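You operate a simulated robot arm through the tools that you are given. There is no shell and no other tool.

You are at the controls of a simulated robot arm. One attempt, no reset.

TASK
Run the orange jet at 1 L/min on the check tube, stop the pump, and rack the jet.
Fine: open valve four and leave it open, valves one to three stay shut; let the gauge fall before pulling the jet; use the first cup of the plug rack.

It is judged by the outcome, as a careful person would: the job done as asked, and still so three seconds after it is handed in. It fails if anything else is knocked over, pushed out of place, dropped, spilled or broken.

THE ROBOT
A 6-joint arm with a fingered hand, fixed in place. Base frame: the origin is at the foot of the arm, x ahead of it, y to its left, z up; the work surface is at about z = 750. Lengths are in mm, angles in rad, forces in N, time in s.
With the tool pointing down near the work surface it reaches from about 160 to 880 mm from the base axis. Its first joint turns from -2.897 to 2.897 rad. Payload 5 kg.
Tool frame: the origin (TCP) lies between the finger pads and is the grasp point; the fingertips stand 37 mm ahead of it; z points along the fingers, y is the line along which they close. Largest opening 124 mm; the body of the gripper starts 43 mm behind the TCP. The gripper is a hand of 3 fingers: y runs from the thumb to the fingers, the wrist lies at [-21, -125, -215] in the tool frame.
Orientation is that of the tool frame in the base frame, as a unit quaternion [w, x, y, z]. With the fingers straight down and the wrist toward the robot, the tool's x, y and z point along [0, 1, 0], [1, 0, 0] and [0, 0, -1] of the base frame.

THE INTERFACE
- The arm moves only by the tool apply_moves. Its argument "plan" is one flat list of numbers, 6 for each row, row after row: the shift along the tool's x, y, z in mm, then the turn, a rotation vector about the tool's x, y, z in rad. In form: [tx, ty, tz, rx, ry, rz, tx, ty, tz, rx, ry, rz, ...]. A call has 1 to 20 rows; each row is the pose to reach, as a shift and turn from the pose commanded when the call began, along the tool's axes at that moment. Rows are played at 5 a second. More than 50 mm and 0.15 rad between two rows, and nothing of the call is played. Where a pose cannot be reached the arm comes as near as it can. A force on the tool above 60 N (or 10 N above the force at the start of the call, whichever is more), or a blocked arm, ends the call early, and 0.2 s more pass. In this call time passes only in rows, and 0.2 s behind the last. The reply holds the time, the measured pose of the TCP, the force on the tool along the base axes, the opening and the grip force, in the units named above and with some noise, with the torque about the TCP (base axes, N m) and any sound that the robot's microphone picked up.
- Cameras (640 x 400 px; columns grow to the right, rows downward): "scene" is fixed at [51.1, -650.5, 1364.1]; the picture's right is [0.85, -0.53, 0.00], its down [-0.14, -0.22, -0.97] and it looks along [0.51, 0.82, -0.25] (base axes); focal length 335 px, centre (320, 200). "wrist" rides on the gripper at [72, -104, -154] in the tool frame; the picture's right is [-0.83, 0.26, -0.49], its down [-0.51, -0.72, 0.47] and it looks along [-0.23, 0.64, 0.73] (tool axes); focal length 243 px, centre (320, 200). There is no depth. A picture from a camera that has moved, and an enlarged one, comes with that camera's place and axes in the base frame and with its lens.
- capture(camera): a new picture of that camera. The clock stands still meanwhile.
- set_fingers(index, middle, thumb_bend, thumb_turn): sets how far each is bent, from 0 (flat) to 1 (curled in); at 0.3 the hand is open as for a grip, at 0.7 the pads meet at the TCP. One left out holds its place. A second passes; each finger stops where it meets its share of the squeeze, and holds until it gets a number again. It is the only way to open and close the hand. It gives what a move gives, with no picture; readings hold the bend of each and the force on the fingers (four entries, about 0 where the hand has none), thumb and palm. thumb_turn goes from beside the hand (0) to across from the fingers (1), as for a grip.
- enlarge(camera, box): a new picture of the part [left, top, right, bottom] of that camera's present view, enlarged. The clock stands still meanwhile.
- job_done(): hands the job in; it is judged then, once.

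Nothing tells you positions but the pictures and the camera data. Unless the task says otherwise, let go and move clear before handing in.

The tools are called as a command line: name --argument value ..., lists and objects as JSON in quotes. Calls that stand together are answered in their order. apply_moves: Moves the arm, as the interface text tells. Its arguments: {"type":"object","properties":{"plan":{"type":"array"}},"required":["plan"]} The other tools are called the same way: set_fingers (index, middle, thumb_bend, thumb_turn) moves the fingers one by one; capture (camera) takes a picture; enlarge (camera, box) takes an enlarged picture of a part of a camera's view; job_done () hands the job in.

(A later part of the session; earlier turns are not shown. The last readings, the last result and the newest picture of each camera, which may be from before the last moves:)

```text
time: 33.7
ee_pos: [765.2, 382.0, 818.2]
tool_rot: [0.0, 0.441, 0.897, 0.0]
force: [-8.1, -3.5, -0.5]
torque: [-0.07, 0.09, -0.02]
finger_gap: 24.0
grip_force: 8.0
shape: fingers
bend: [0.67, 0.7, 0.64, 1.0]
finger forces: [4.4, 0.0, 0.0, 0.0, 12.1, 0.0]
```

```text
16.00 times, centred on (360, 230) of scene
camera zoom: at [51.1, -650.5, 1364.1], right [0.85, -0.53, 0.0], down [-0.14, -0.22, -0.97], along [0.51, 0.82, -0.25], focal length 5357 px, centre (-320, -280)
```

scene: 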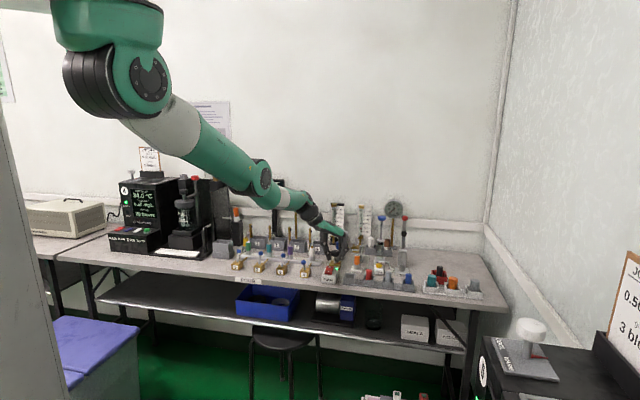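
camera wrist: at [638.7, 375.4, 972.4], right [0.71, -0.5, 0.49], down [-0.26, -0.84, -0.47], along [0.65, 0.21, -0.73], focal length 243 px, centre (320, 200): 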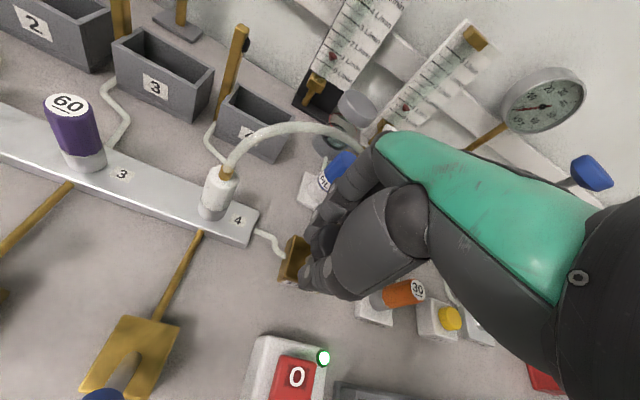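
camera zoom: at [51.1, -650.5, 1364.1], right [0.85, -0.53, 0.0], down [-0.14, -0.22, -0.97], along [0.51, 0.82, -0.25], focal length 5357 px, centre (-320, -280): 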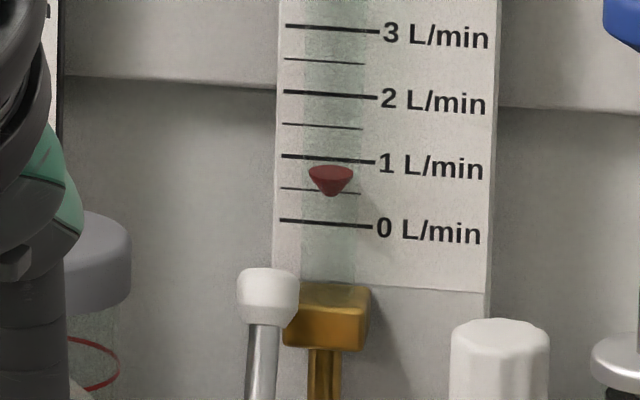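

Both views agree with about 1.0 L/min once the tube's 12 mm stand-off from the scale is allowed for. I'll open the hand without disturbing the knob and check that the flow holds.

set_fingers --index 0.45 --middle 0.45 --thumb_bend 0.45

apply_moves --plan '[0, 0, -15, 0, 0, 0, 0, 0, -40, 0, 0, 0, 0, 0, -75, 0, 0, 0, 0, -20, -90, 0, 0, 0]'

enlarge --camera "scene" --box '[345, 205, 375, 235]'

enlarge --camera "wrist" --box '[340, 40, 480, 160]'

capture --camera "wrist"

enlarge --camera "scene" --box '[255, 170, 375, 270]'

```text
time: 34.7
ee_pos: [765.4, 382.8, 819.5]
tool_rot: [-0.001, 0.441, 0.898, 0.0]
force: [0.8, 0.4, -0.1]
torque: [-0.03, -0.02, 0.02]
finger_gap: 82.3
grip_force: 0.1
shape: fingers
bend: [0.45, 0.45, 0.45, 0.99]
finger forces: [0.1, 0.1, 0.0, 0.0, 0.1, 0.1]
```

```text
time: 35.7
ee_pos: [748.1, 367.6, 910.0]
tool_rot: [0.0, 0.442, 0.897, 0.001]
force: [0.6, 0.5, -0.2]
torque: [0.0, 0.04, -0.01]
finger_gap: 83.2
grip_force: 0.1
shape: fingers
bend: [0.45, 0.45, 0.45, 0.99]
finger forces: [0.0, 0.0, 0.0, 0.0, 0.0, 0.0]
```

```text
13.33 times, centred on (360, 220) of scene
camera zoom: at [51.1, -650.5, 1364.1], right [0.85, -0.53, 0.0], down [-0.14, -0.22, -0.97], along [0.51, 0.82, -0.25], focal length 4464 px, centre (-213, -67)
```

zoom: 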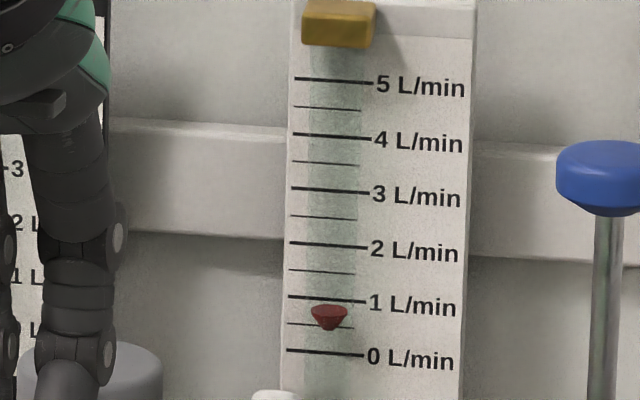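

```text
3.33 times, centred on (410, 100) of wrist
camera zoom: at [622.3, 361.8, 1063.0], right [0.71, -0.5, 0.49], down [-0.26, -0.84, -0.47], along [0.65, 0.21, -0.73], focal length 809 px, centre (20, 533)
```

zoom: 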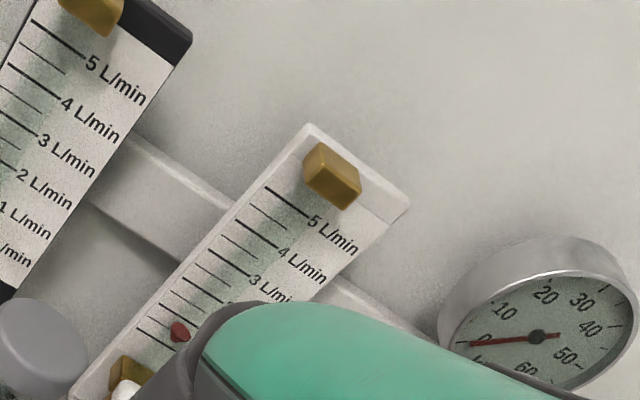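

```text
taken
camera wrist: at [622.3, 361.8, 1063.0], right [0.71, -0.5, 0.49], down [-0.26, -0.84, -0.47], along [0.65, 0.21, -0.73], focal length 243 px, centre (320, 200)
```

wrist: 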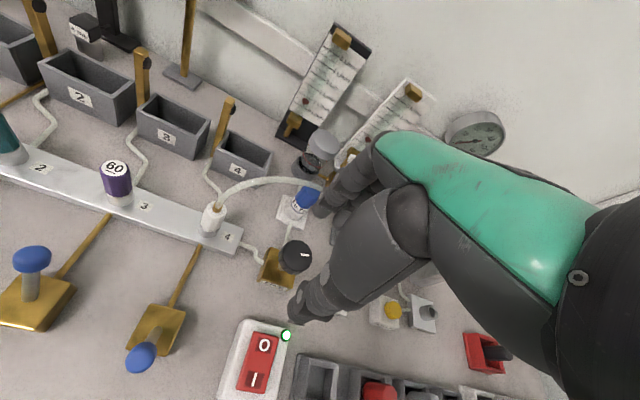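

```text
4.00 times, centred on (315, 220) of scene
camera zoom: at [51.1, -650.5, 1364.1], right [0.85, -0.53, 0.0], down [-0.14, -0.22, -0.97], along [0.51, 0.82, -0.25], focal length 1339 px, centre (340, 120)
```

zoom: 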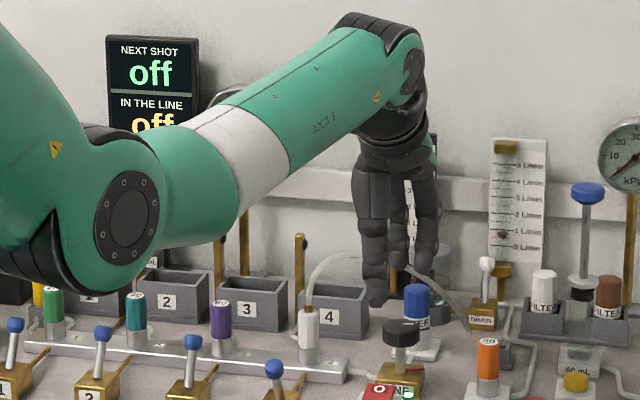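

The flow is holding. Next I'll shape the hand to press with the index finger and move over the raised "O" end of the rocker.

set_fingers --index 0.5 --middle 1.0 --thumb_bend 0.3

apply_moves --plan '[-8, -33, 0, 0, 0, -0.045, -16, -66, 0, 0, 0, -0.09, -24.6, -99.6, 0, 0, 0, -0.131, -24.6, -99.6, 35, 0, 0, -0.131]'

enlarge --camera "wrist" --box '[240, 140, 400, 340]'

enlarge --camera "scene" --box '[345, 205, 375, 235]'

```text
time: 36.7
ee_pos: [748.2, 367.2, 909.2]
tool_rot: [0.0, 0.441, 0.898, 0.001]
force: [0.6, 0.2, 0.1]
torque: [0.0, 0.01, -0.03]
finger_gap: 98.3
grip_force: 0.2
shape: fingers
bend: [0.5, 1.0, 0.3, 0.98]
finger forces: [0.0, 0.0, 0.0, 0.1, 0.0, 0.1]
```

```text
time: 37.7
ee_pos: [683.5, 289.8, 874.0]
tool_rot: [0.0, 0.381, 0.924, 0.001]
force: [0.3, -1.4, -0.3]
torque: [0.02, -0.03, 0.0]
finger_gap: 98.3
grip_force: 0.0
shape: fingers
bend: [0.5, 1.0, 0.3, 0.98]
finger forces: [0.0, 0.0, 0.1, 0.0, 0.1, 0.0]
```

```text
2.00 times, centred on (320, 240) of wrist
camera zoom: at [559.0, 266.7, 1027.5], right [0.77, -0.4, 0.49], down [-0.15, -0.87, -0.47], along [0.62, 0.29, -0.73], focal length 485 px, centre (320, 120)
```

zoom: 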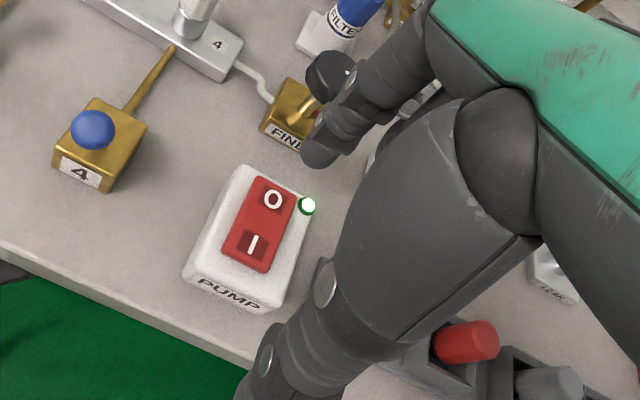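

```text
13.33 times, centred on (360, 220) of scene
camera zoom: at [51.1, -650.5, 1364.1], right [0.85, -0.53, 0.0], down [-0.14, -0.22, -0.97], along [0.51, 0.82, -0.25], focal length 4464 px, centre (-213, -67)
```

zoom: 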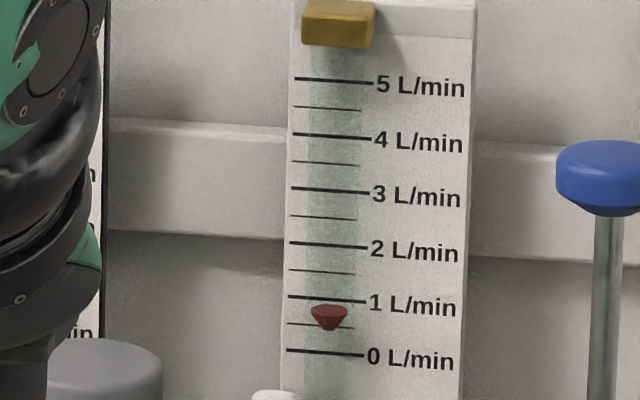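

The flow is still steady at 1 L/min and the index tip is aligned with "O". Pressing now.

apply_moves --plan '[0, -3, 22, 0, 0, 0, 0, -3, 36, 0, 0, 0, 0, -3, 41, 0, 0, 0, 0, -3, 45, 0, 0, 0, 0, -3, 49, 0, 0, 0, 0, -3, 53, 0, 0, 0, 0, -3, 56, 0, 0, 0]'

enlarge --camera "wrist" --box '[240, 140, 400, 340]'

enlarge --camera "scene" --box '[290, 195, 370, 295]'

```text
time: 39.3
ee_pos: [686.5, 289.0, 823.9]
tool_rot: [0.004, 0.383, 0.924, 0.007]
force: [-4.2, 1.2, 42.8]
torque: [1.46, -0.72, 0.15]
finger_gap: 96.0
grip_force: 21.4
shape: fingers
bend: [0.51, 1.0, 0.3, 0.98]
finger forces: [42.1, 0.1, 0.0, 0.0, 0.0, 0.0]
```

```text
2.00 times, centred on (320, 240) of wrist
camera zoom: at [559.7, 265.7, 976.9], right [0.77, -0.41, 0.5], down [-0.15, -0.87, -0.48], along [0.63, 0.29, -0.72], focal length 485 px, centre (320, 120)
```

zoom: 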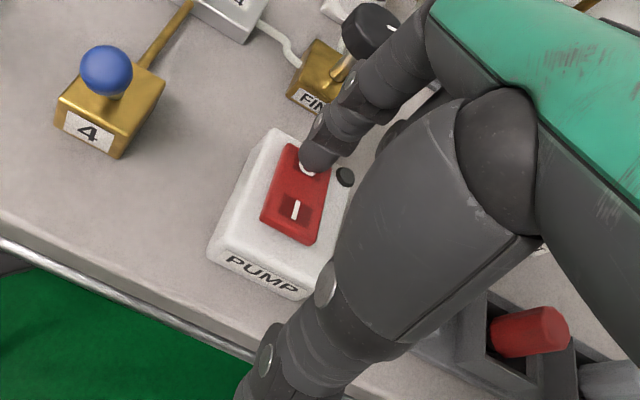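

```text
4.00 times, centred on (330, 245) of scene
camera zoom: at [51.1, -650.5, 1364.1], right [0.85, -0.53, 0.0], down [-0.14, -0.22, -0.97], along [0.51, 0.82, -0.25], focal length 1339 px, centre (280, 20)
```

zoom: 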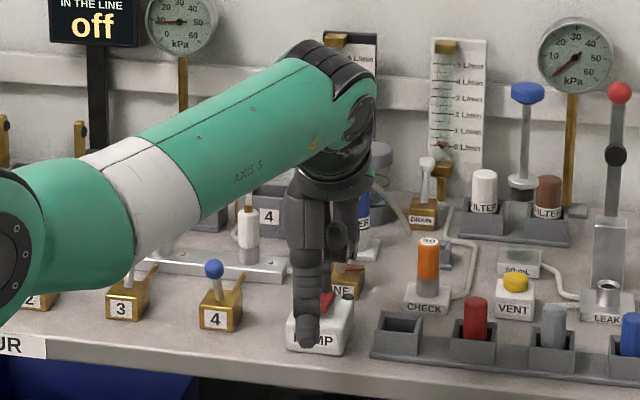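

The lamp is out and the gauge still shows about 10 kPa. I'll lift clear and watch it fall before touching the jet.

apply_moves --plan '[0, 0, -20, 0.004, 0, 0, 0, 0, -50, 0.01, 0, 0, 0, 0, -80, 0.016, 0, 0]'

set_fingers --index 0.48 --middle 0.48 --thumb_bend 0.48 --thumb_turn 1

enlarge --camera "scene" --box '[275, 180, 345, 230]'

enlarge --camera "scene" --box '[345, 205, 375, 235]'

capture --camera "wrist"

```text
time: 40.1
ee_pos: [683.9, 288.1, 895.7]
tool_rot: [-0.004, 0.382, 0.924, -0.008]
force: [-0.4, -0.5, 0.5]
torque: [0.01, -0.01, -0.01]
finger_gap: 98.3
grip_force: 0.1
shape: fingers
bend: [0.5, 1.0, 0.3, 0.98]
finger forces: [0.0, 0.1, 0.0, 0.0, 0.0, 0.1]
```

```text
time: 41.1
ee_pos: [684.6, 287.6, 896.4]
tool_rot: [-0.004, 0.382, 0.924, -0.008]
force: [-0.5, -1.2, -0.1]
torque: [0.0, 0.01, -0.01]
finger_gap: 73.8
grip_force: 0.0
shape: fingers
bend: [0.48, 0.48, 0.48, 1.0]
finger forces: [0.1, 0.1, 0.1, 0.0, 0.0, 0.0]
```

```text
8.00 times, centred on (310, 205) of scene
camera zoom: at [51.1, -650.5, 1364.1], right [0.85, -0.53, 0.0], down [-0.14, -0.22, -0.97], along [0.51, 0.82, -0.25], focal length 2679 px, centre (400, 160)
```

zoom: 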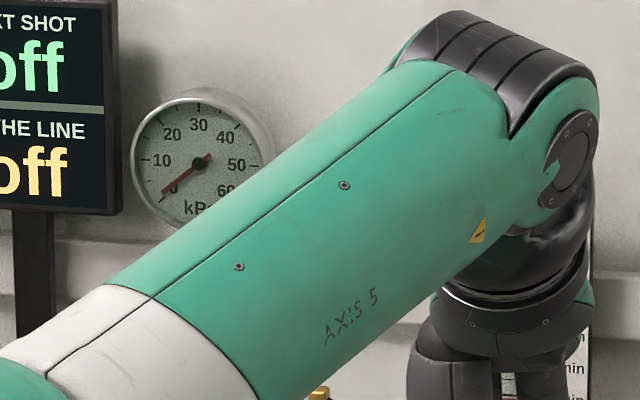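

```text
13.33 times, centred on (360, 220) of scene
camera zoom: at [51.1, -650.5, 1364.1], right [0.85, -0.53, 0.0], down [-0.14, -0.22, -0.97], along [0.51, 0.82, -0.25], focal length 4464 px, centre (-213, -67)
```

zoom: 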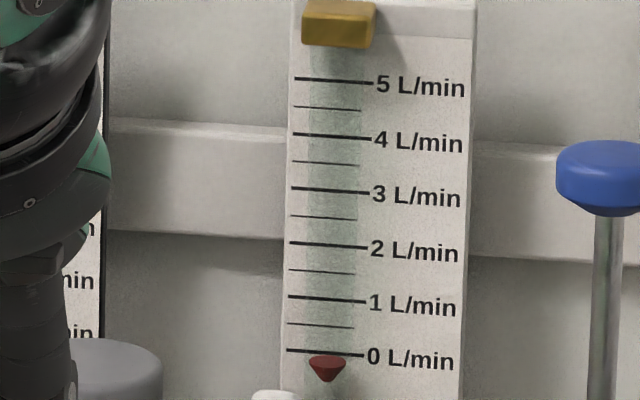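

```text
taken
camera wrist: at [561.8, 267.0, 1052.2], right [0.78, -0.4, 0.49], down [-0.16, -0.87, -0.46], along [0.61, 0.28, -0.74], focal length 243 px, centre (320, 200)
```

wrist: 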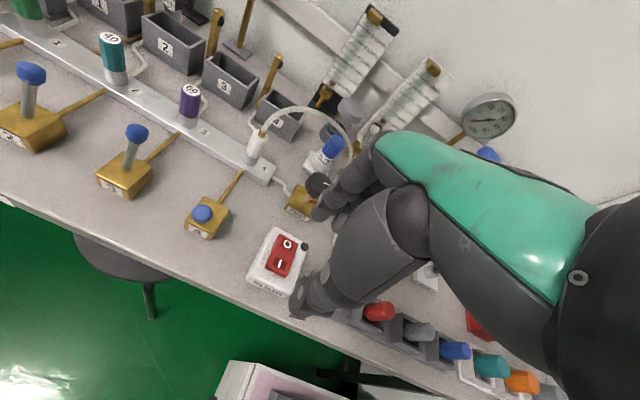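

The pump is stopped, the float is back at rest and the gauge is nearly at zero. I'll carry the open hand above the orange jet, leaning it 0.12 rad outward because the jet is at the edge of reach, and recheck the gauge there.

apply_moves --plan '[-17.3, 23, -2, -0.027, -0.005, 0.07, -34.5, 46, -4, -0.054, -0.01, 0.14, -51.8, 69, -6, -0.082, -0.014, 0.21, -69, 92, -8, -0.109, -0.019, 0.28, -86.3, 115, -8, -0.136, -0.024, 0.349]'

capture --camera "wrist"

enlarge --camera "scene" --box '[255, 170, 395, 280]'

enlarge --camera "scene" --box '[275, 180, 325, 220]'

```text
time: 42.3
ee_pos: [827.3, 307.5, 905.2]
tool_rot: [0.035, 0.537, 0.841, 0.05]
force: [-0.8, -0.3, 0.3]
torque: [-0.04, -0.03, -0.01]
finger_gap: 73.8
grip_force: 0.0
shape: fingers
bend: [0.48, 0.48, 0.48, 1.0]
finger forces: [0.0, 0.0, 0.0, 0.0, 0.1, 0.0]
```

```text
taken
camera wrist: at [685.4, 322.8, 1044.6], right [0.53, -0.67, 0.52], down [-0.38, -0.74, -0.55], along [0.76, 0.09, -0.65], focal length 243 px, centre (320, 200)
```

wrist: 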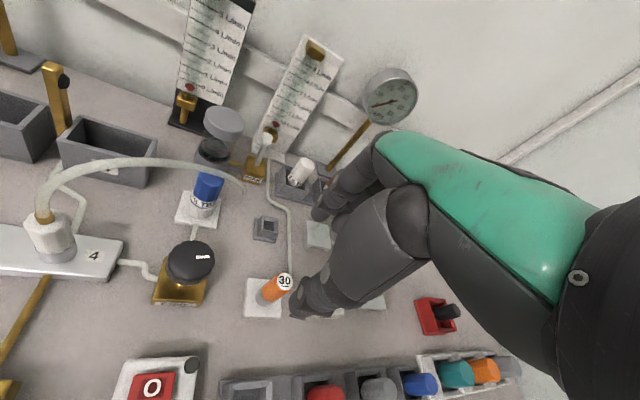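

```text
3.64 times, centred on (325, 225) of scene
camera zoom: at [51.1, -650.5, 1364.1], right [0.85, -0.53, 0.0], down [-0.14, -0.22, -0.97], along [0.51, 0.82, -0.25], focal length 1218 px, centre (302, 109)
```

zoom: 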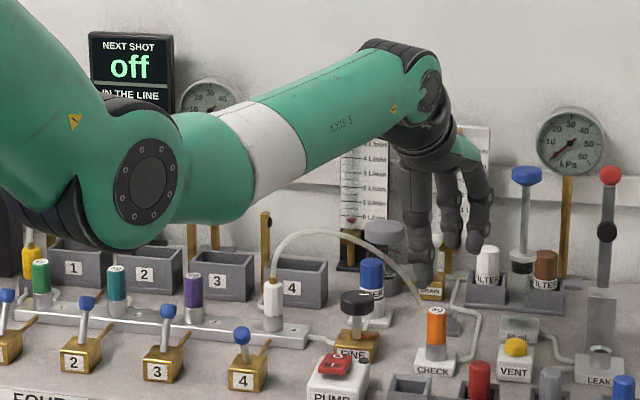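

```text
10.00 times, centred on (300, 200) of scene
camera zoom: at [51.1, -650.5, 1364.1], right [0.85, -0.53, 0.0], down [-0.14, -0.22, -0.97], along [0.51, 0.82, -0.25], focal length 3348 px, centre (520, 200)
```

zoom: 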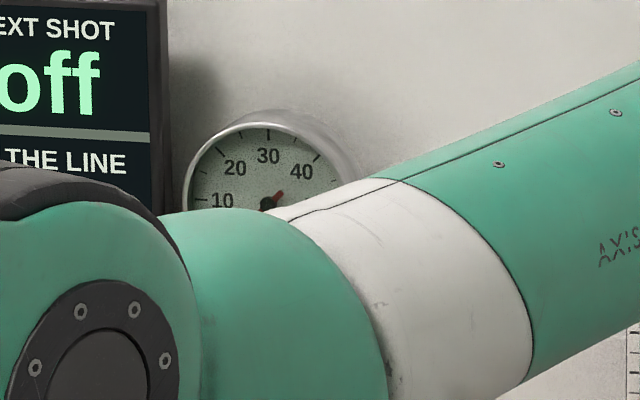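

The gauge pointer is back at zero and the jet is confirmed at (826, 308, top 815), right under the hand. I'll lower around it.

apply_moves --plan '[5.5, -4, 30, 0, 0, 0, 5.5, -8, 60, 0, 0, 0, 5.5, -11, 80, 0, 0, 0, 5.5, -12.3, 92, 0, 0, 0]'

enlarge --camera "wrist" --box '[220, 180, 380, 340]'

enlarge --camera "scene" --box '[330, 225, 390, 280]'

```text
time: 43.3
ee_pos: [823.6, 311.2, 811.9]
tool_rot: [0.035, 0.536, 0.842, 0.049]
force: [0.2, 1.1, -0.1]
torque: [0.01, 0.04, 0.0]
finger_gap: 74.0
grip_force: 0.0
shape: fingers
bend: [0.48, 0.48, 0.48, 1.0]
finger forces: [0.0, 0.0, 0.0, 0.0, 0.0, 0.0]
```

```text
2.50 times, centred on (300, 260) of wrist
camera zoom: at [682.2, 326.1, 950.8], right [0.53, -0.67, 0.53], down [-0.38, -0.74, -0.55], along [0.76, 0.09, -0.65], focal length 606 px, centre (370, 50)
```

zoom: 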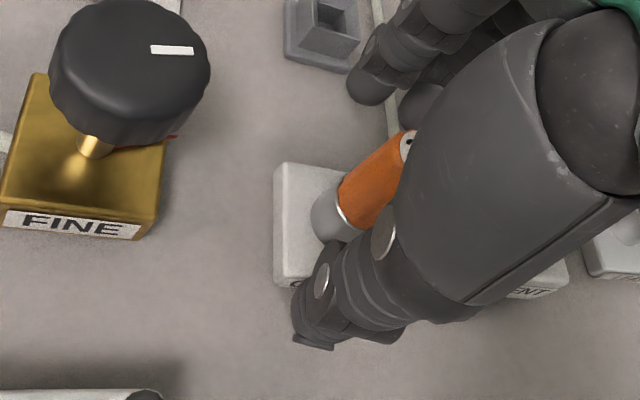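

```text
7.27 times, centred on (360, 252) of scene
camera zoom: at [51.1, -650.5, 1364.1], right [0.85, -0.53, 0.0], down [-0.14, -0.22, -0.97], along [0.51, 0.82, -0.25], focal length 2435 px, centre (29, -182)
```

zoom: 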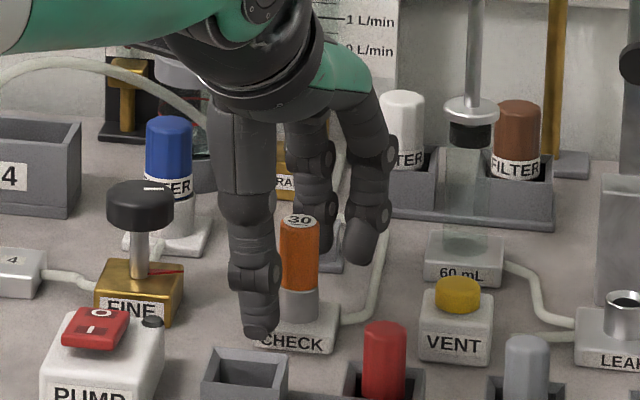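

The jet is centred between thumb and fingers, and the tips are above the block. Closing on it.

set_fingers --index 0.75 --middle 0.75 --thumb_bend 0.75

enlarge --camera "wrist" --box '[220, 180, 380, 340]'

enlarge --camera "scene" --box '[330, 225, 390, 280]'

```text
time: 44.3
ee_pos: [823.1, 311.0, 810.8]
tool_rot: [0.034, 0.535, 0.842, 0.05]
force: [-2.1, -5.4, -7.5]
torque: [-0.18, 0.22, -0.01]
finger_gap: 17.9
grip_force: 20.0
shape: fingers
bend: [0.73, 0.73, 0.65, 1.0]
finger forces: [9.4, 10.3, 0.0, 0.0, 19.7, 0.0]
```

```text
2.50 times, centred on (300, 260) of wrist
camera zoom: at [682.2, 325.9, 950.4], right [0.53, -0.66, 0.52], down [-0.38, -0.74, -0.55], along [0.76, 0.09, -0.65], focal length 606 px, centre (370, 50)
```

zoom: 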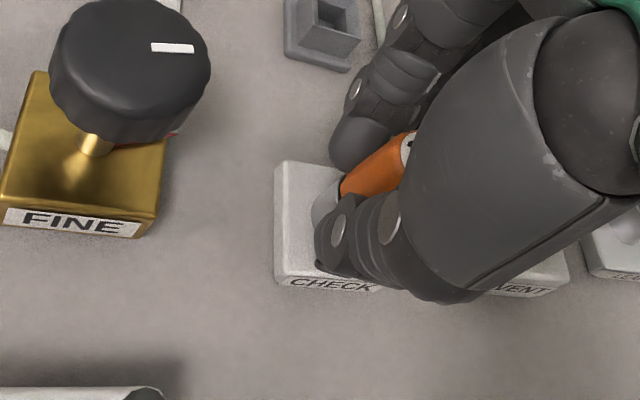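

```text
7.27 times, centred on (360, 252) of scene
camera zoom: at [51.1, -650.5, 1364.1], right [0.85, -0.53, 0.0], down [-0.14, -0.22, -0.97], along [0.51, 0.82, -0.25], focal length 2435 px, centre (29, -182)
```

zoom: 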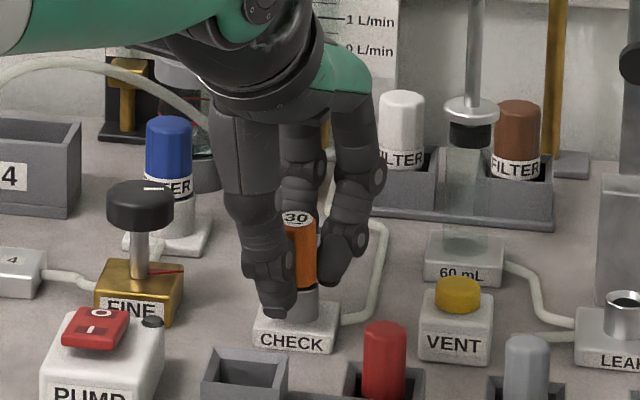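

Firm three-point grip at 20 N. I'll pull straight up, slowly at first.

apply_moves --plan '[0, 0.6, -5, 0, 0, 0, 0, 1.2, -10, 0, 0, 0, 0, 2.4, -20, 0, 0, 0, 0, 4.3, -35, 0, 0, 0, 0, 6.7, -55, 0, 0, 0, 0, 9.2, -75, 0, 0, 0]'

enlarge --camera "wrist" --box '[220, 180, 380, 340]'

enlarge --camera "scene" --box '[330, 205, 390, 280]'

```text
time: 45.7
ee_pos: [821.1, 310.5, 887.9]
tool_rot: [0.036, 0.535, 0.842, 0.05]
force: [-0.1, -0.4, -0.7]
torque: [0.0, 0.02, 0.01]
finger_gap: 17.6
grip_force: 20.6
shape: fingers
bend: [0.74, 0.74, 0.65, 1.0]
finger forces: [12.3, 10.5, 0.0, 0.0, 18.4, 0.1]
```

```text
2.50 times, centred on (300, 260) of wrist
camera zoom: at [680.6, 326.6, 1027.0], right [0.53, -0.66, 0.53], down [-0.38, -0.74, -0.55], along [0.76, 0.09, -0.65], focal length 606 px, centre (370, 50)
```

zoom: 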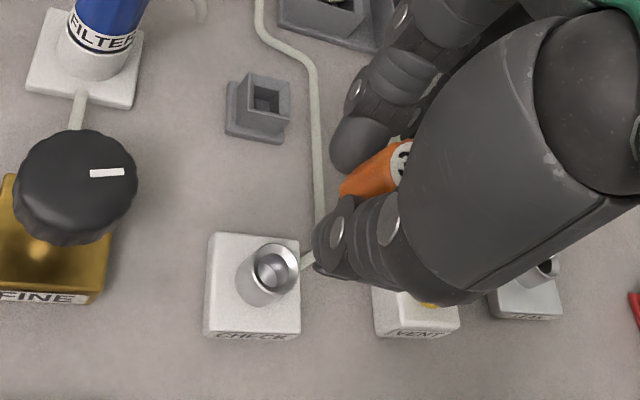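

```text
5.33 times, centred on (360, 242) of scene
camera zoom: at [51.1, -650.5, 1364.1], right [0.85, -0.53, 0.0], down [-0.14, -0.22, -0.97], along [0.51, 0.82, -0.25], focal length 1786 px, centre (107, -27)
```

zoom: 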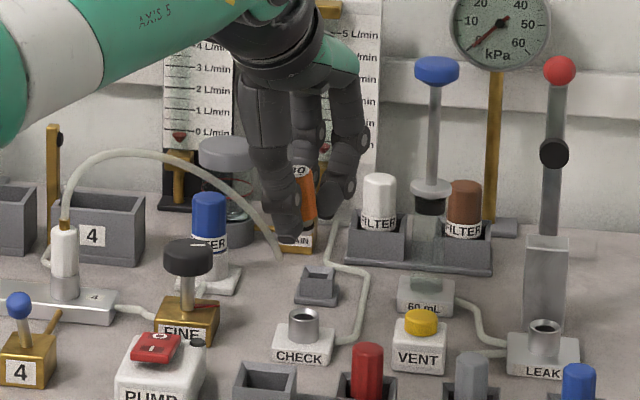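

The jet is out cleanly. I'll check how it hangs in the hand before going to the rack.

enlarge --camera "scene" --box '[345, 225, 375, 255]'

enlarge --camera "wrist" --box '[280, 210, 360, 290]'

capture --camera "wrist"

enlarge --camera "scene" --box '[335, 260, 425, 310]'

```text
13.33 times, centred on (360, 240) of scene
camera zoom: at [51.1, -650.5, 1364.1], right [0.85, -0.53, 0.0], down [-0.14, -0.22, -0.97], along [0.51, 0.82, -0.25], focal length 4464 px, centre (-213, -333)
```

zoom: 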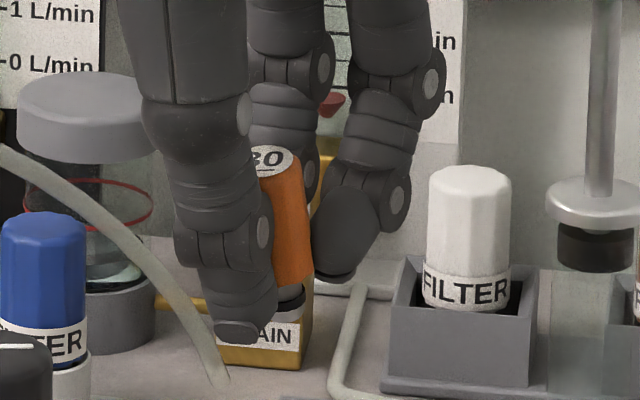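

```text
5.00 times, centred on (320, 250) of wrist
camera zoom: at [680.6, 326.6, 1027.0], right [0.53, -0.66, 0.53], down [-0.38, -0.74, -0.55], along [0.76, 0.09, -0.65], focal length 1213 px, centre (320, -50)
```

zoom: 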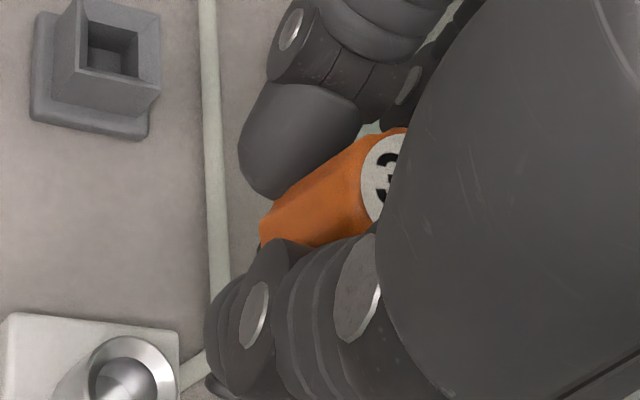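

```text
taken
camera wrist: at [680.6, 326.6, 1027.0], right [0.53, -0.66, 0.53], down [-0.38, -0.74, -0.55], along [0.76, 0.09, -0.65], focal length 243 px, centre (320, 200)
```

wrist: 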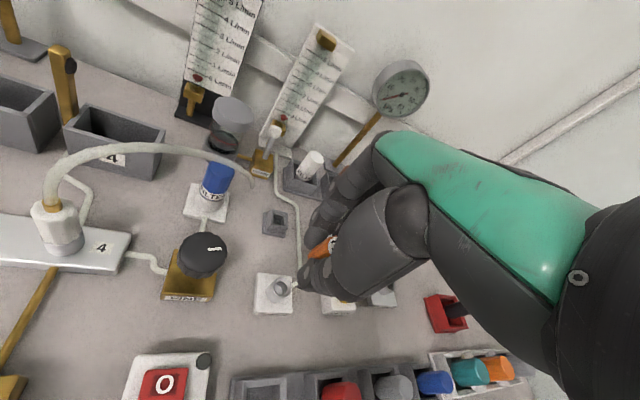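

```text
7.11 times, centred on (380, 285) of scene
camera zoom: at [51.1, -650.5, 1364.1], right [0.85, -0.53, 0.0], down [-0.14, -0.22, -0.97], along [0.51, 0.82, -0.25], focal length 2381 px, centre (-107, -404)
```

zoom: 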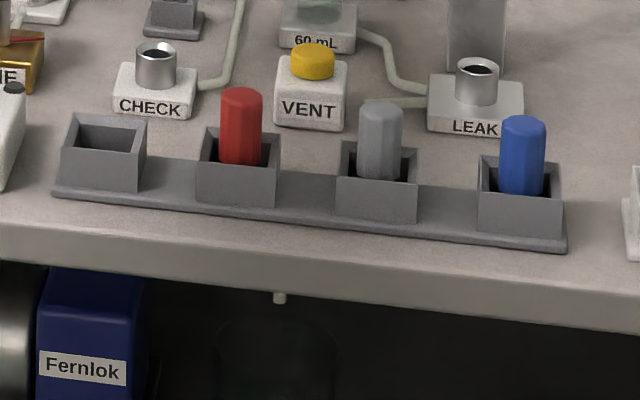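

The jet hangs leaning about 0.2 rad, with its bottom right and outward. I'll carry it above the first (empty) cup of the plug rack, rotating the hand square to the rack and straightening the lean on the way.

apply_moves --plan '[-4.4, -15.7, -3.9, 0.028, 0.022, -0.058, -8.9, -31.3, -7.8, 0.056, 0.044, -0.116, -13.3, -47, -11.8, 0.084, 0.066, -0.175, -17.7, -62.7, -15.7, 0.112, 0.088, -0.233, -22.2, -78.3, -19.6, 0.14, 0.11, -0.291, -26.6, -94, -23.5, 0.168, 0.1325, -0.349]'

capture --camera "wrist"

enlarge --camera "scene" --box '[320, 225, 380, 285]'

enlarge --camera "wrist" --box '[240, 200, 400, 360]'

```text
time: 47.1
ee_pos: [745.5, 246.7, 900.1]
tool_rot: [-0.057, 0.378, 0.924, 0.008]
force: [0.2, 0.0, 0.8]
torque: [0.0, -0.02, 0.03]
finger_gap: 17.4
grip_force: 20.4
shape: fingers
bend: [0.74, 0.74, 0.65, 1.0]
finger forces: [12.6, 10.8, 0.0, 0.0, 18.4, 0.0]
```

```text
taken
camera wrist: at [637.1, 213.5, 1063.5], right [0.82, -0.42, 0.39], down [-0.19, -0.84, -0.5], along [0.54, 0.34, -0.77], focal length 243 px, centre (320, 200)
```

wrist: 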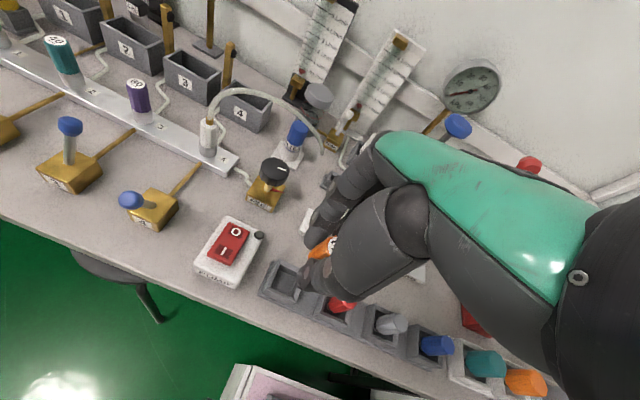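

```text
6.67 times, centred on (350, 255) of scene
camera zoom: at [51.1, -650.5, 1364.1], right [0.85, -0.53, 0.0], down [-0.14, -0.22, -0.97], along [0.51, 0.82, -0.25], focal length 2232 px, centre (120, -167)
```

zoom: 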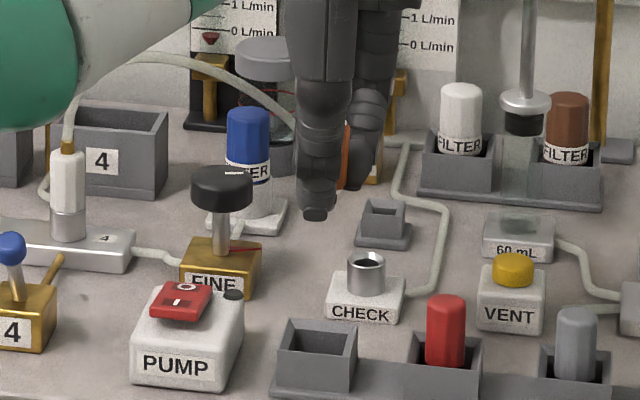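

```text
2.50 times, centred on (320, 280) of wrist
camera zoom: at [637.1, 213.5, 1063.5], right [0.82, -0.42, 0.39], down [-0.19, -0.84, -0.5], along [0.54, 0.34, -0.77], focal length 606 px, centre (320, 0)
```

zoom: 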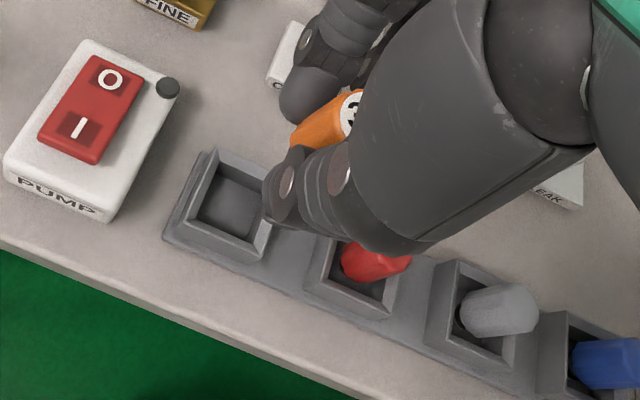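

The empty first cup is clear at about (742, 245, rim ≈ 778). I'll zoom to measure how the jet hangs now.

enlarge --camera "wrist" --box '[290, 220, 350, 280]'

enlarge --camera "scene" --box '[340, 230, 365, 255]'

enlarge --camera "wrist" --box '[240, 240, 340, 320]'

```text
6.67 times, centred on (320, 250) of wrist
camera zoom: at [637.1, 213.5, 1063.5], right [0.82, -0.42, 0.39], down [-0.19, -0.84, -0.5], along [0.54, 0.34, -0.77], focal length 1618 px, centre (320, -133)
```

zoom: 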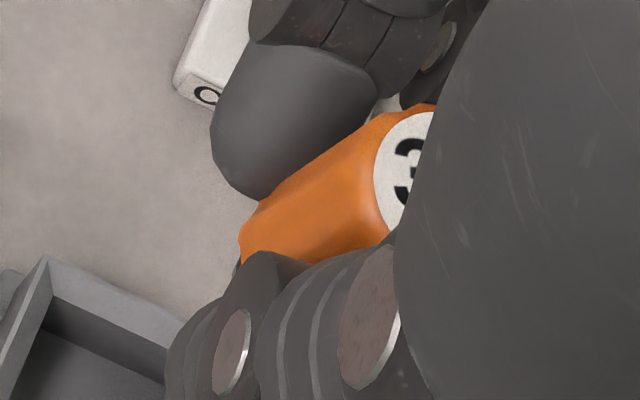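

```text
16.00 times, centred on (352, 242) of scene
camera zoom: at [51.1, -650.5, 1364.1], right [0.85, -0.53, 0.0], down [-0.14, -0.22, -0.97], along [0.51, 0.82, -0.25], focal length 5357 px, centre (-200, -480)
```

zoom: 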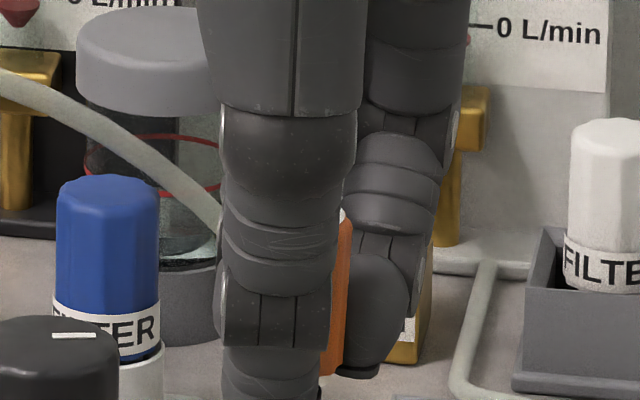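

```text
5.00 times, centred on (290, 280) of wrist
camera zoom: at [637.1, 213.5, 1063.5], right [0.82, -0.42, 0.39], down [-0.19, -0.84, -0.5], along [0.54, 0.34, -0.77], focal length 1213 px, centre (470, -200)
```

zoom: 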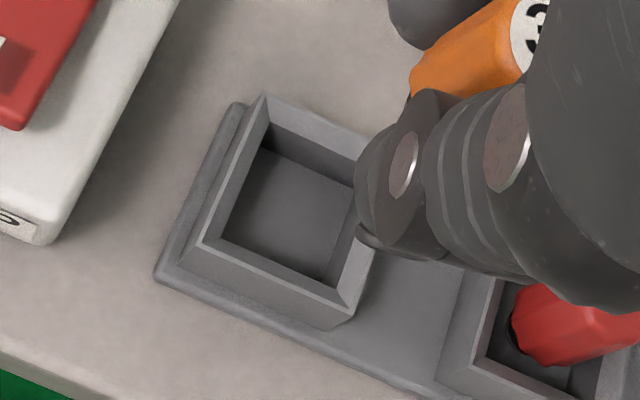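

The jet is now vertical to within about 0.05 rad and lines up with the cup centre. I'll lower most of the way straight down and check again.

apply_moves --plan '[-2.2, 1, 19.9, 0, 0, 0, -4.5, 2, 39.7, 0, 0, 0, -6.7, 3.2, 59.6, 0, 0, 0]'

enlarge --camera "wrist" --box '[260, 210, 380, 330]'

enlarge --camera "scene" --box '[330, 245, 375, 290]'

```text
time: 47.9
ee_pos: [748.3, 248.1, 838.8]
tool_rot: [-0.056, 0.378, 0.924, 0.009]
force: [0.2, -0.1, 0.9]
torque: [-0.02, -0.03, -0.02]
finger_gap: 17.4
grip_force: 21.0
shape: fingers
bend: [0.74, 0.74, 0.65, 1.0]
finger forces: [12.6, 11.0, 0.0, 0.0, 18.4, 0.0]
```

```text
3.33 times, centred on (320, 270) of wrist
camera zoom: at [639.4, 215.8, 1002.8], right [0.82, -0.42, 0.39], down [-0.19, -0.84, -0.51], along [0.54, 0.34, -0.77], focal length 809 px, centre (320, -33)
```

zoom: 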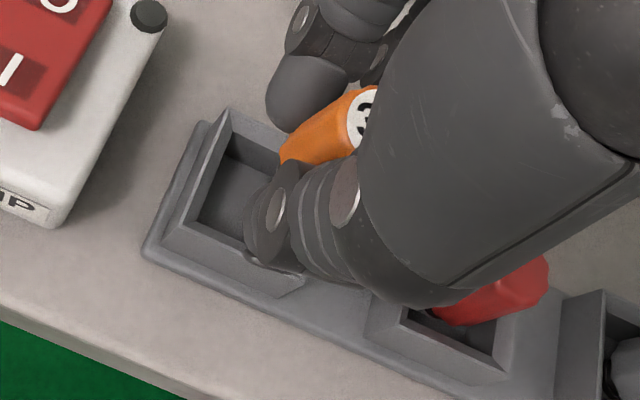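

```text
8.89 times, centred on (352, 268) of scene
camera zoom: at [51.1, -650.5, 1364.1], right [0.85, -0.53, 0.0], down [-0.14, -0.22, -0.97], along [0.51, 0.82, -0.25], focal length 2976 px, centre (31, -400)
```

zoom: 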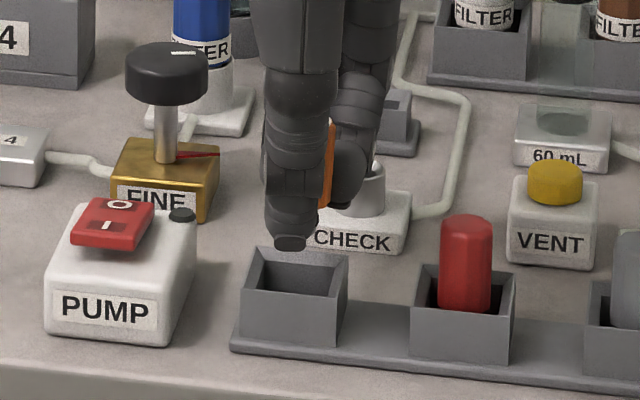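

Alignment is good, only 1–2 mm off. I'll correct and keep lowering in small steps, watching the force.

apply_moves --plan '[0.5, -1, 6, 0, 0, 0, 0.1, -1, 11, 0, 0, 0, -0.2, -1, 14, 0, 0, 0]'

enlarge --camera "wrist" --box '[260, 210, 380, 330]'

enlarge --camera "scene" --box '[335, 250, 370, 285]'

```text
time: 48.7
ee_pos: [744.8, 249.0, 824.8]
tool_rot: [-0.058, 0.378, 0.924, 0.008]
force: [0.3, -0.4, 0.1]
torque: [0.02, -0.02, 0.02]
finger_gap: 17.3
grip_force: 21.2
shape: fingers
bend: [0.74, 0.74, 0.65, 1.0]
finger forces: [12.7, 11.0, 0.0, 0.0, 18.4, 0.0]
```

```text
3.33 times, centred on (320, 270) of wrist
camera zoom: at [637.4, 215.8, 988.8], right [0.82, -0.42, 0.39], down [-0.19, -0.84, -0.5], along [0.54, 0.34, -0.77], focal length 809 px, centre (320, -33)
```

zoom: 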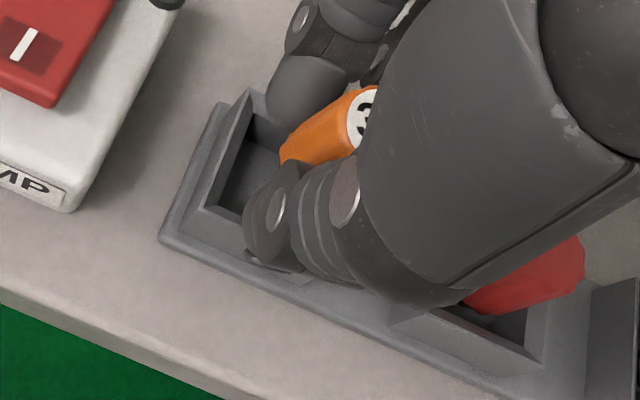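

```text
11.43 times, centred on (352, 268) of scene
camera zoom: at [51.1, -650.5, 1364.1], right [0.85, -0.53, 0.0], down [-0.14, -0.22, -0.97], along [0.51, 0.82, -0.25], focal length 3827 px, centre (-51, -571)
```

zoom: 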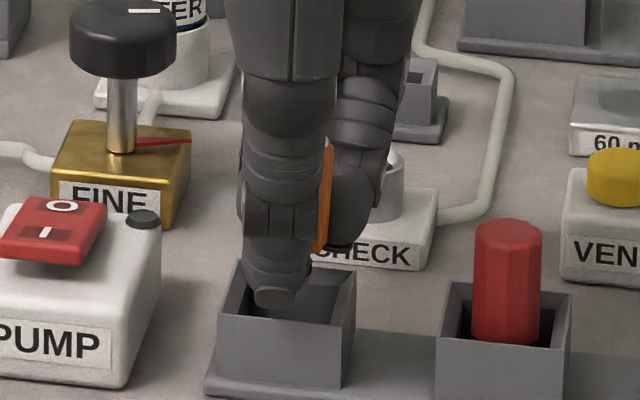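

Scene view shows the jet's lower end about 2–3 mm left with a slight lean. I'll undo a little of the tilt, which fixes both, and lower a few millimetres more.

apply_moves --plan '[0, 0, 0, 0, -0.03, 0, 0, 0, 0, 0, -0.06, 0, -0.2, 0, 2, 0, -0.06, 0, -0.4, 0, 4, 0, -0.06, 0]'

enlarge --camera "wrist" --box '[260, 210, 380, 330]'

enlarge --camera "scene" --box '[335, 250, 370, 285]'

```text
time: 49.7
ee_pos: [747.2, 248.7, 822.3]
tool_rot: [-0.029, 0.378, 0.925, -0.003]
force: [0.4, 0.6, -1.1]
torque: [0.0, 0.04, -0.03]
finger_gap: 17.6
grip_force: 21.2
shape: fingers
bend: [0.74, 0.74, 0.65, 1.0]
finger forces: [12.8, 11.1, 0.0, 0.0, 18.4, 0.0]
```

```text
3.33 times, centred on (320, 270) of wrist
camera zoom: at [630.1, 222.3, 981.7], right [0.8, -0.4, 0.44], down [-0.17, -0.86, -0.48], along [0.57, 0.31, -0.76], focal length 809 px, centre (320, -33)
```

zoom: 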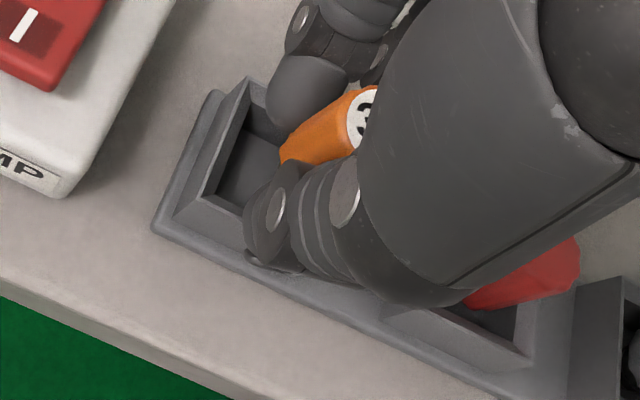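

```text
11.43 times, centred on (352, 268) of scene
camera zoom: at [51.1, -650.5, 1364.1], right [0.85, -0.53, 0.0], down [-0.14, -0.22, -0.97], along [0.51, 0.82, -0.25], focal length 3827 px, centre (-51, -571)
```

zoom: 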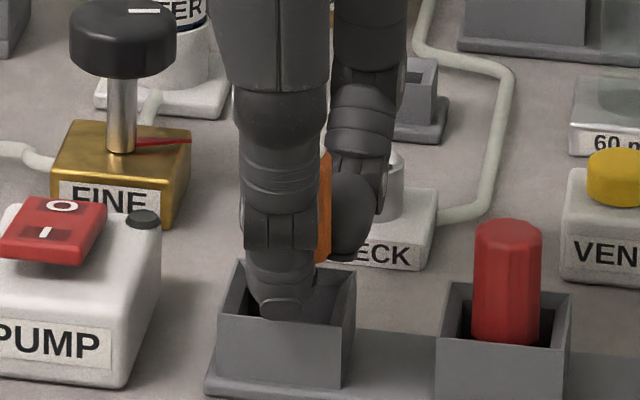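

No contact yet. I'll lower in 2 mm steps until something touches.

apply_moves --plan '[0, -1, 2, 0, 0, 0, 0, -1.5, 4, 0, 0, 0, 0, -1.5, 6, 0, 0, 0]'

enlarge --camera "scene" --box '[335, 250, 370, 285]'

```text
time: 50.5
ee_pos: [744.7, 247.4, 815.7]
tool_rot: [-0.029, 0.379, 0.925, -0.003]
force: [0.0, -0.4, -0.2]
torque: [-0.02, 0.01, -0.01]
finger_gap: 17.4
grip_force: 21.3
shape: fingers
bend: [0.74, 0.74, 0.65, 1.0]
finger forces: [12.6, 11.0, 0.1, 0.1, 18.4, 0.0]
```

```text
11.43 times, centred on (352, 268) of scene
camera zoom: at [51.1, -650.5, 1364.1], right [0.85, -0.53, 0.0], down [-0.14, -0.22, -0.97], along [0.51, 0.82, -0.25], focal length 3827 px, centre (-51, -571)
```

zoom: 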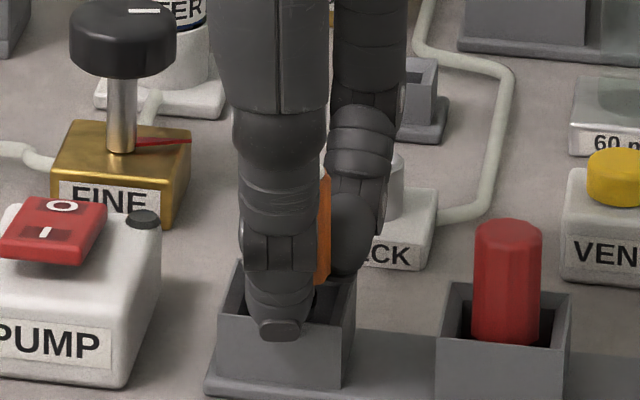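

apply_moves --plan '[0, 0, 2, 0, 0, 0, 0, 0, 3.5, 0, 0, 0]'

enlarge --camera "scene" --box '[335, 250, 370, 285]'

enlarge --camera "wrist" --box '[260, 210, 360, 310]'

```text
time: 51.1
ee_pos: [744.0, 247.1, 812.0]
tool_rot: [-0.028, 0.378, 0.925, -0.004]
force: [-0.5, -0.7, 2.7]
torque: [-0.06, 0.03, 0.0]
finger_gap: 17.3
grip_force: 22.1
shape: fingers
bend: [0.74, 0.74, 0.65, 1.0]
finger forces: [12.6, 11.0, 0.0, 0.1, 20.9, 0.1]
```

```text
11.43 times, centred on (352, 268) of scene
camera zoom: at [51.1, -650.5, 1364.1], right [0.85, -0.53, 0.0], down [-0.14, -0.22, -0.97], along [0.51, 0.82, -0.25], focal length 3827 px, centre (-51, -571)
```

zoom: 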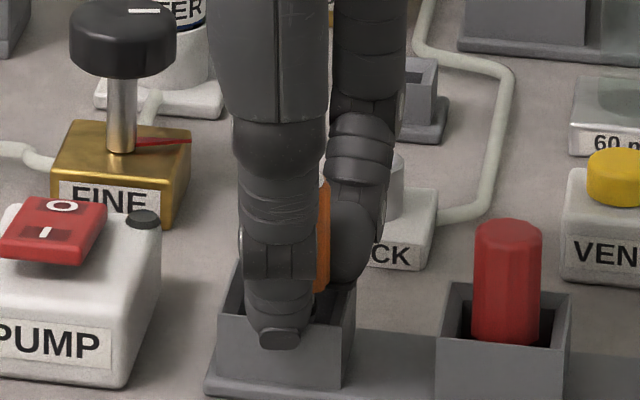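

```text
4.00 times, centred on (310, 260) of wrist
camera zoom: at [629.0, 221.1, 972.1], right [0.8, -0.4, 0.44], down [-0.17, -0.86, -0.48], along [0.57, 0.31, -0.76], focal length 970 px, centre (360, -40)
```

zoom: 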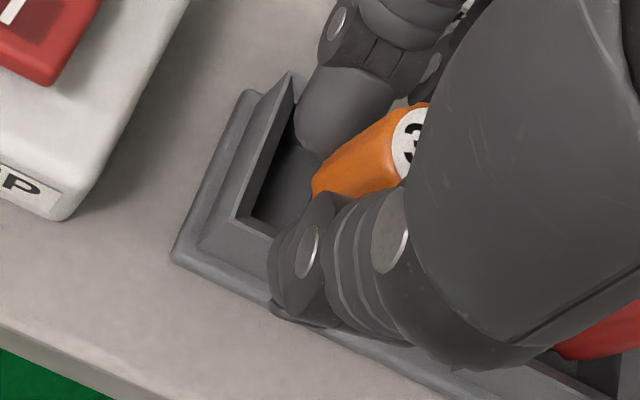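

The thumb has lightly touched the front rim, and the jet's stub is already inside the cup, a few millimetres above its floor. I'll raise 1 mm so I don't drag the rack, then open.

apply_moves --plan '[0, 0, -1.5, 0, 0, 0]'

set_fingers --index 0.55 --middle 0.55 --thumb_bend 0.52

enlarge --camera "scene" --box '[335, 250, 370, 285]'

enlarge --camera "wrist" --box '[260, 210, 360, 310]'

```text
time: 51.5
ee_pos: [742.9, 246.4, 812.6]
tool_rot: [-0.029, 0.379, 0.925, -0.002]
force: [-0.5, 1.2, 0.0]
torque: [-0.01, -0.03, -0.01]
finger_gap: 17.6
grip_force: 21.0
shape: fingers
bend: [0.74, 0.74, 0.65, 1.0]
finger forces: [12.7, 11.1, 0.0, 0.0, 18.8, 0.0]
```

```text
time: 52.5
ee_pos: [745.2, 247.2, 816.1]
tool_rot: [-0.028, 0.379, 0.925, -0.002]
force: [-6.8, -8.3, 26.7]
torque: [-0.11, -0.09, -0.03]
finger_gap: 39.0
grip_force: 13.7
shape: fingers
bend: [0.66, 0.6, 0.52, 1.0]
finger forces: [15.4, 12.9, 0.0, 0.1, 0.0, 0.0]
```

```text
11.43 times, centred on (352, 268) of scene
camera zoom: at [51.1, -650.5, 1364.1], right [0.85, -0.53, 0.0], down [-0.14, -0.22, -0.97], along [0.51, 0.82, -0.25], focal length 3827 px, centre (-51, -571)
```

zoom: 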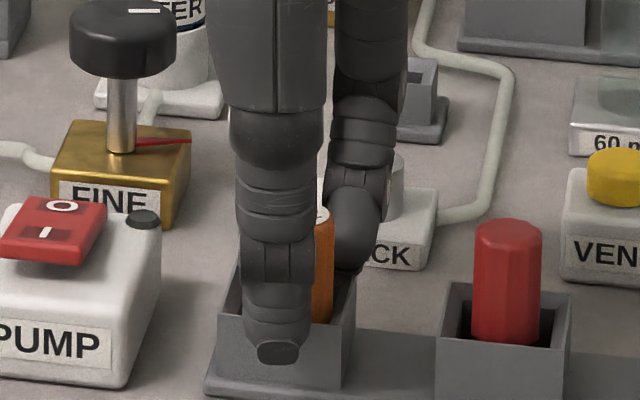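

```text
4.00 times, centred on (310, 260) of wrist
camera zoom: at [628.3, 220.7, 975.3], right [0.8, -0.4, 0.44], down [-0.17, -0.86, -0.48], along [0.58, 0.31, -0.76], focal length 970 px, centre (360, -40)
```

zoom: 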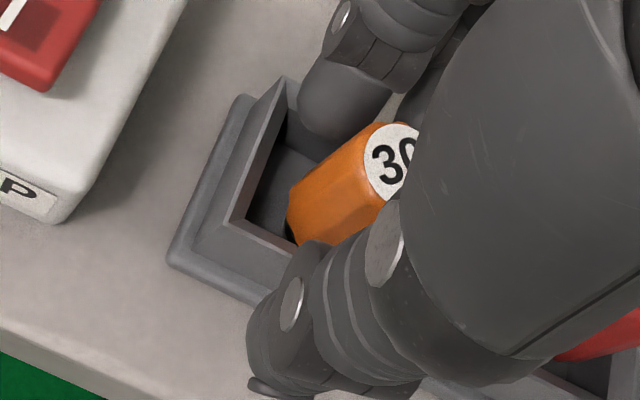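

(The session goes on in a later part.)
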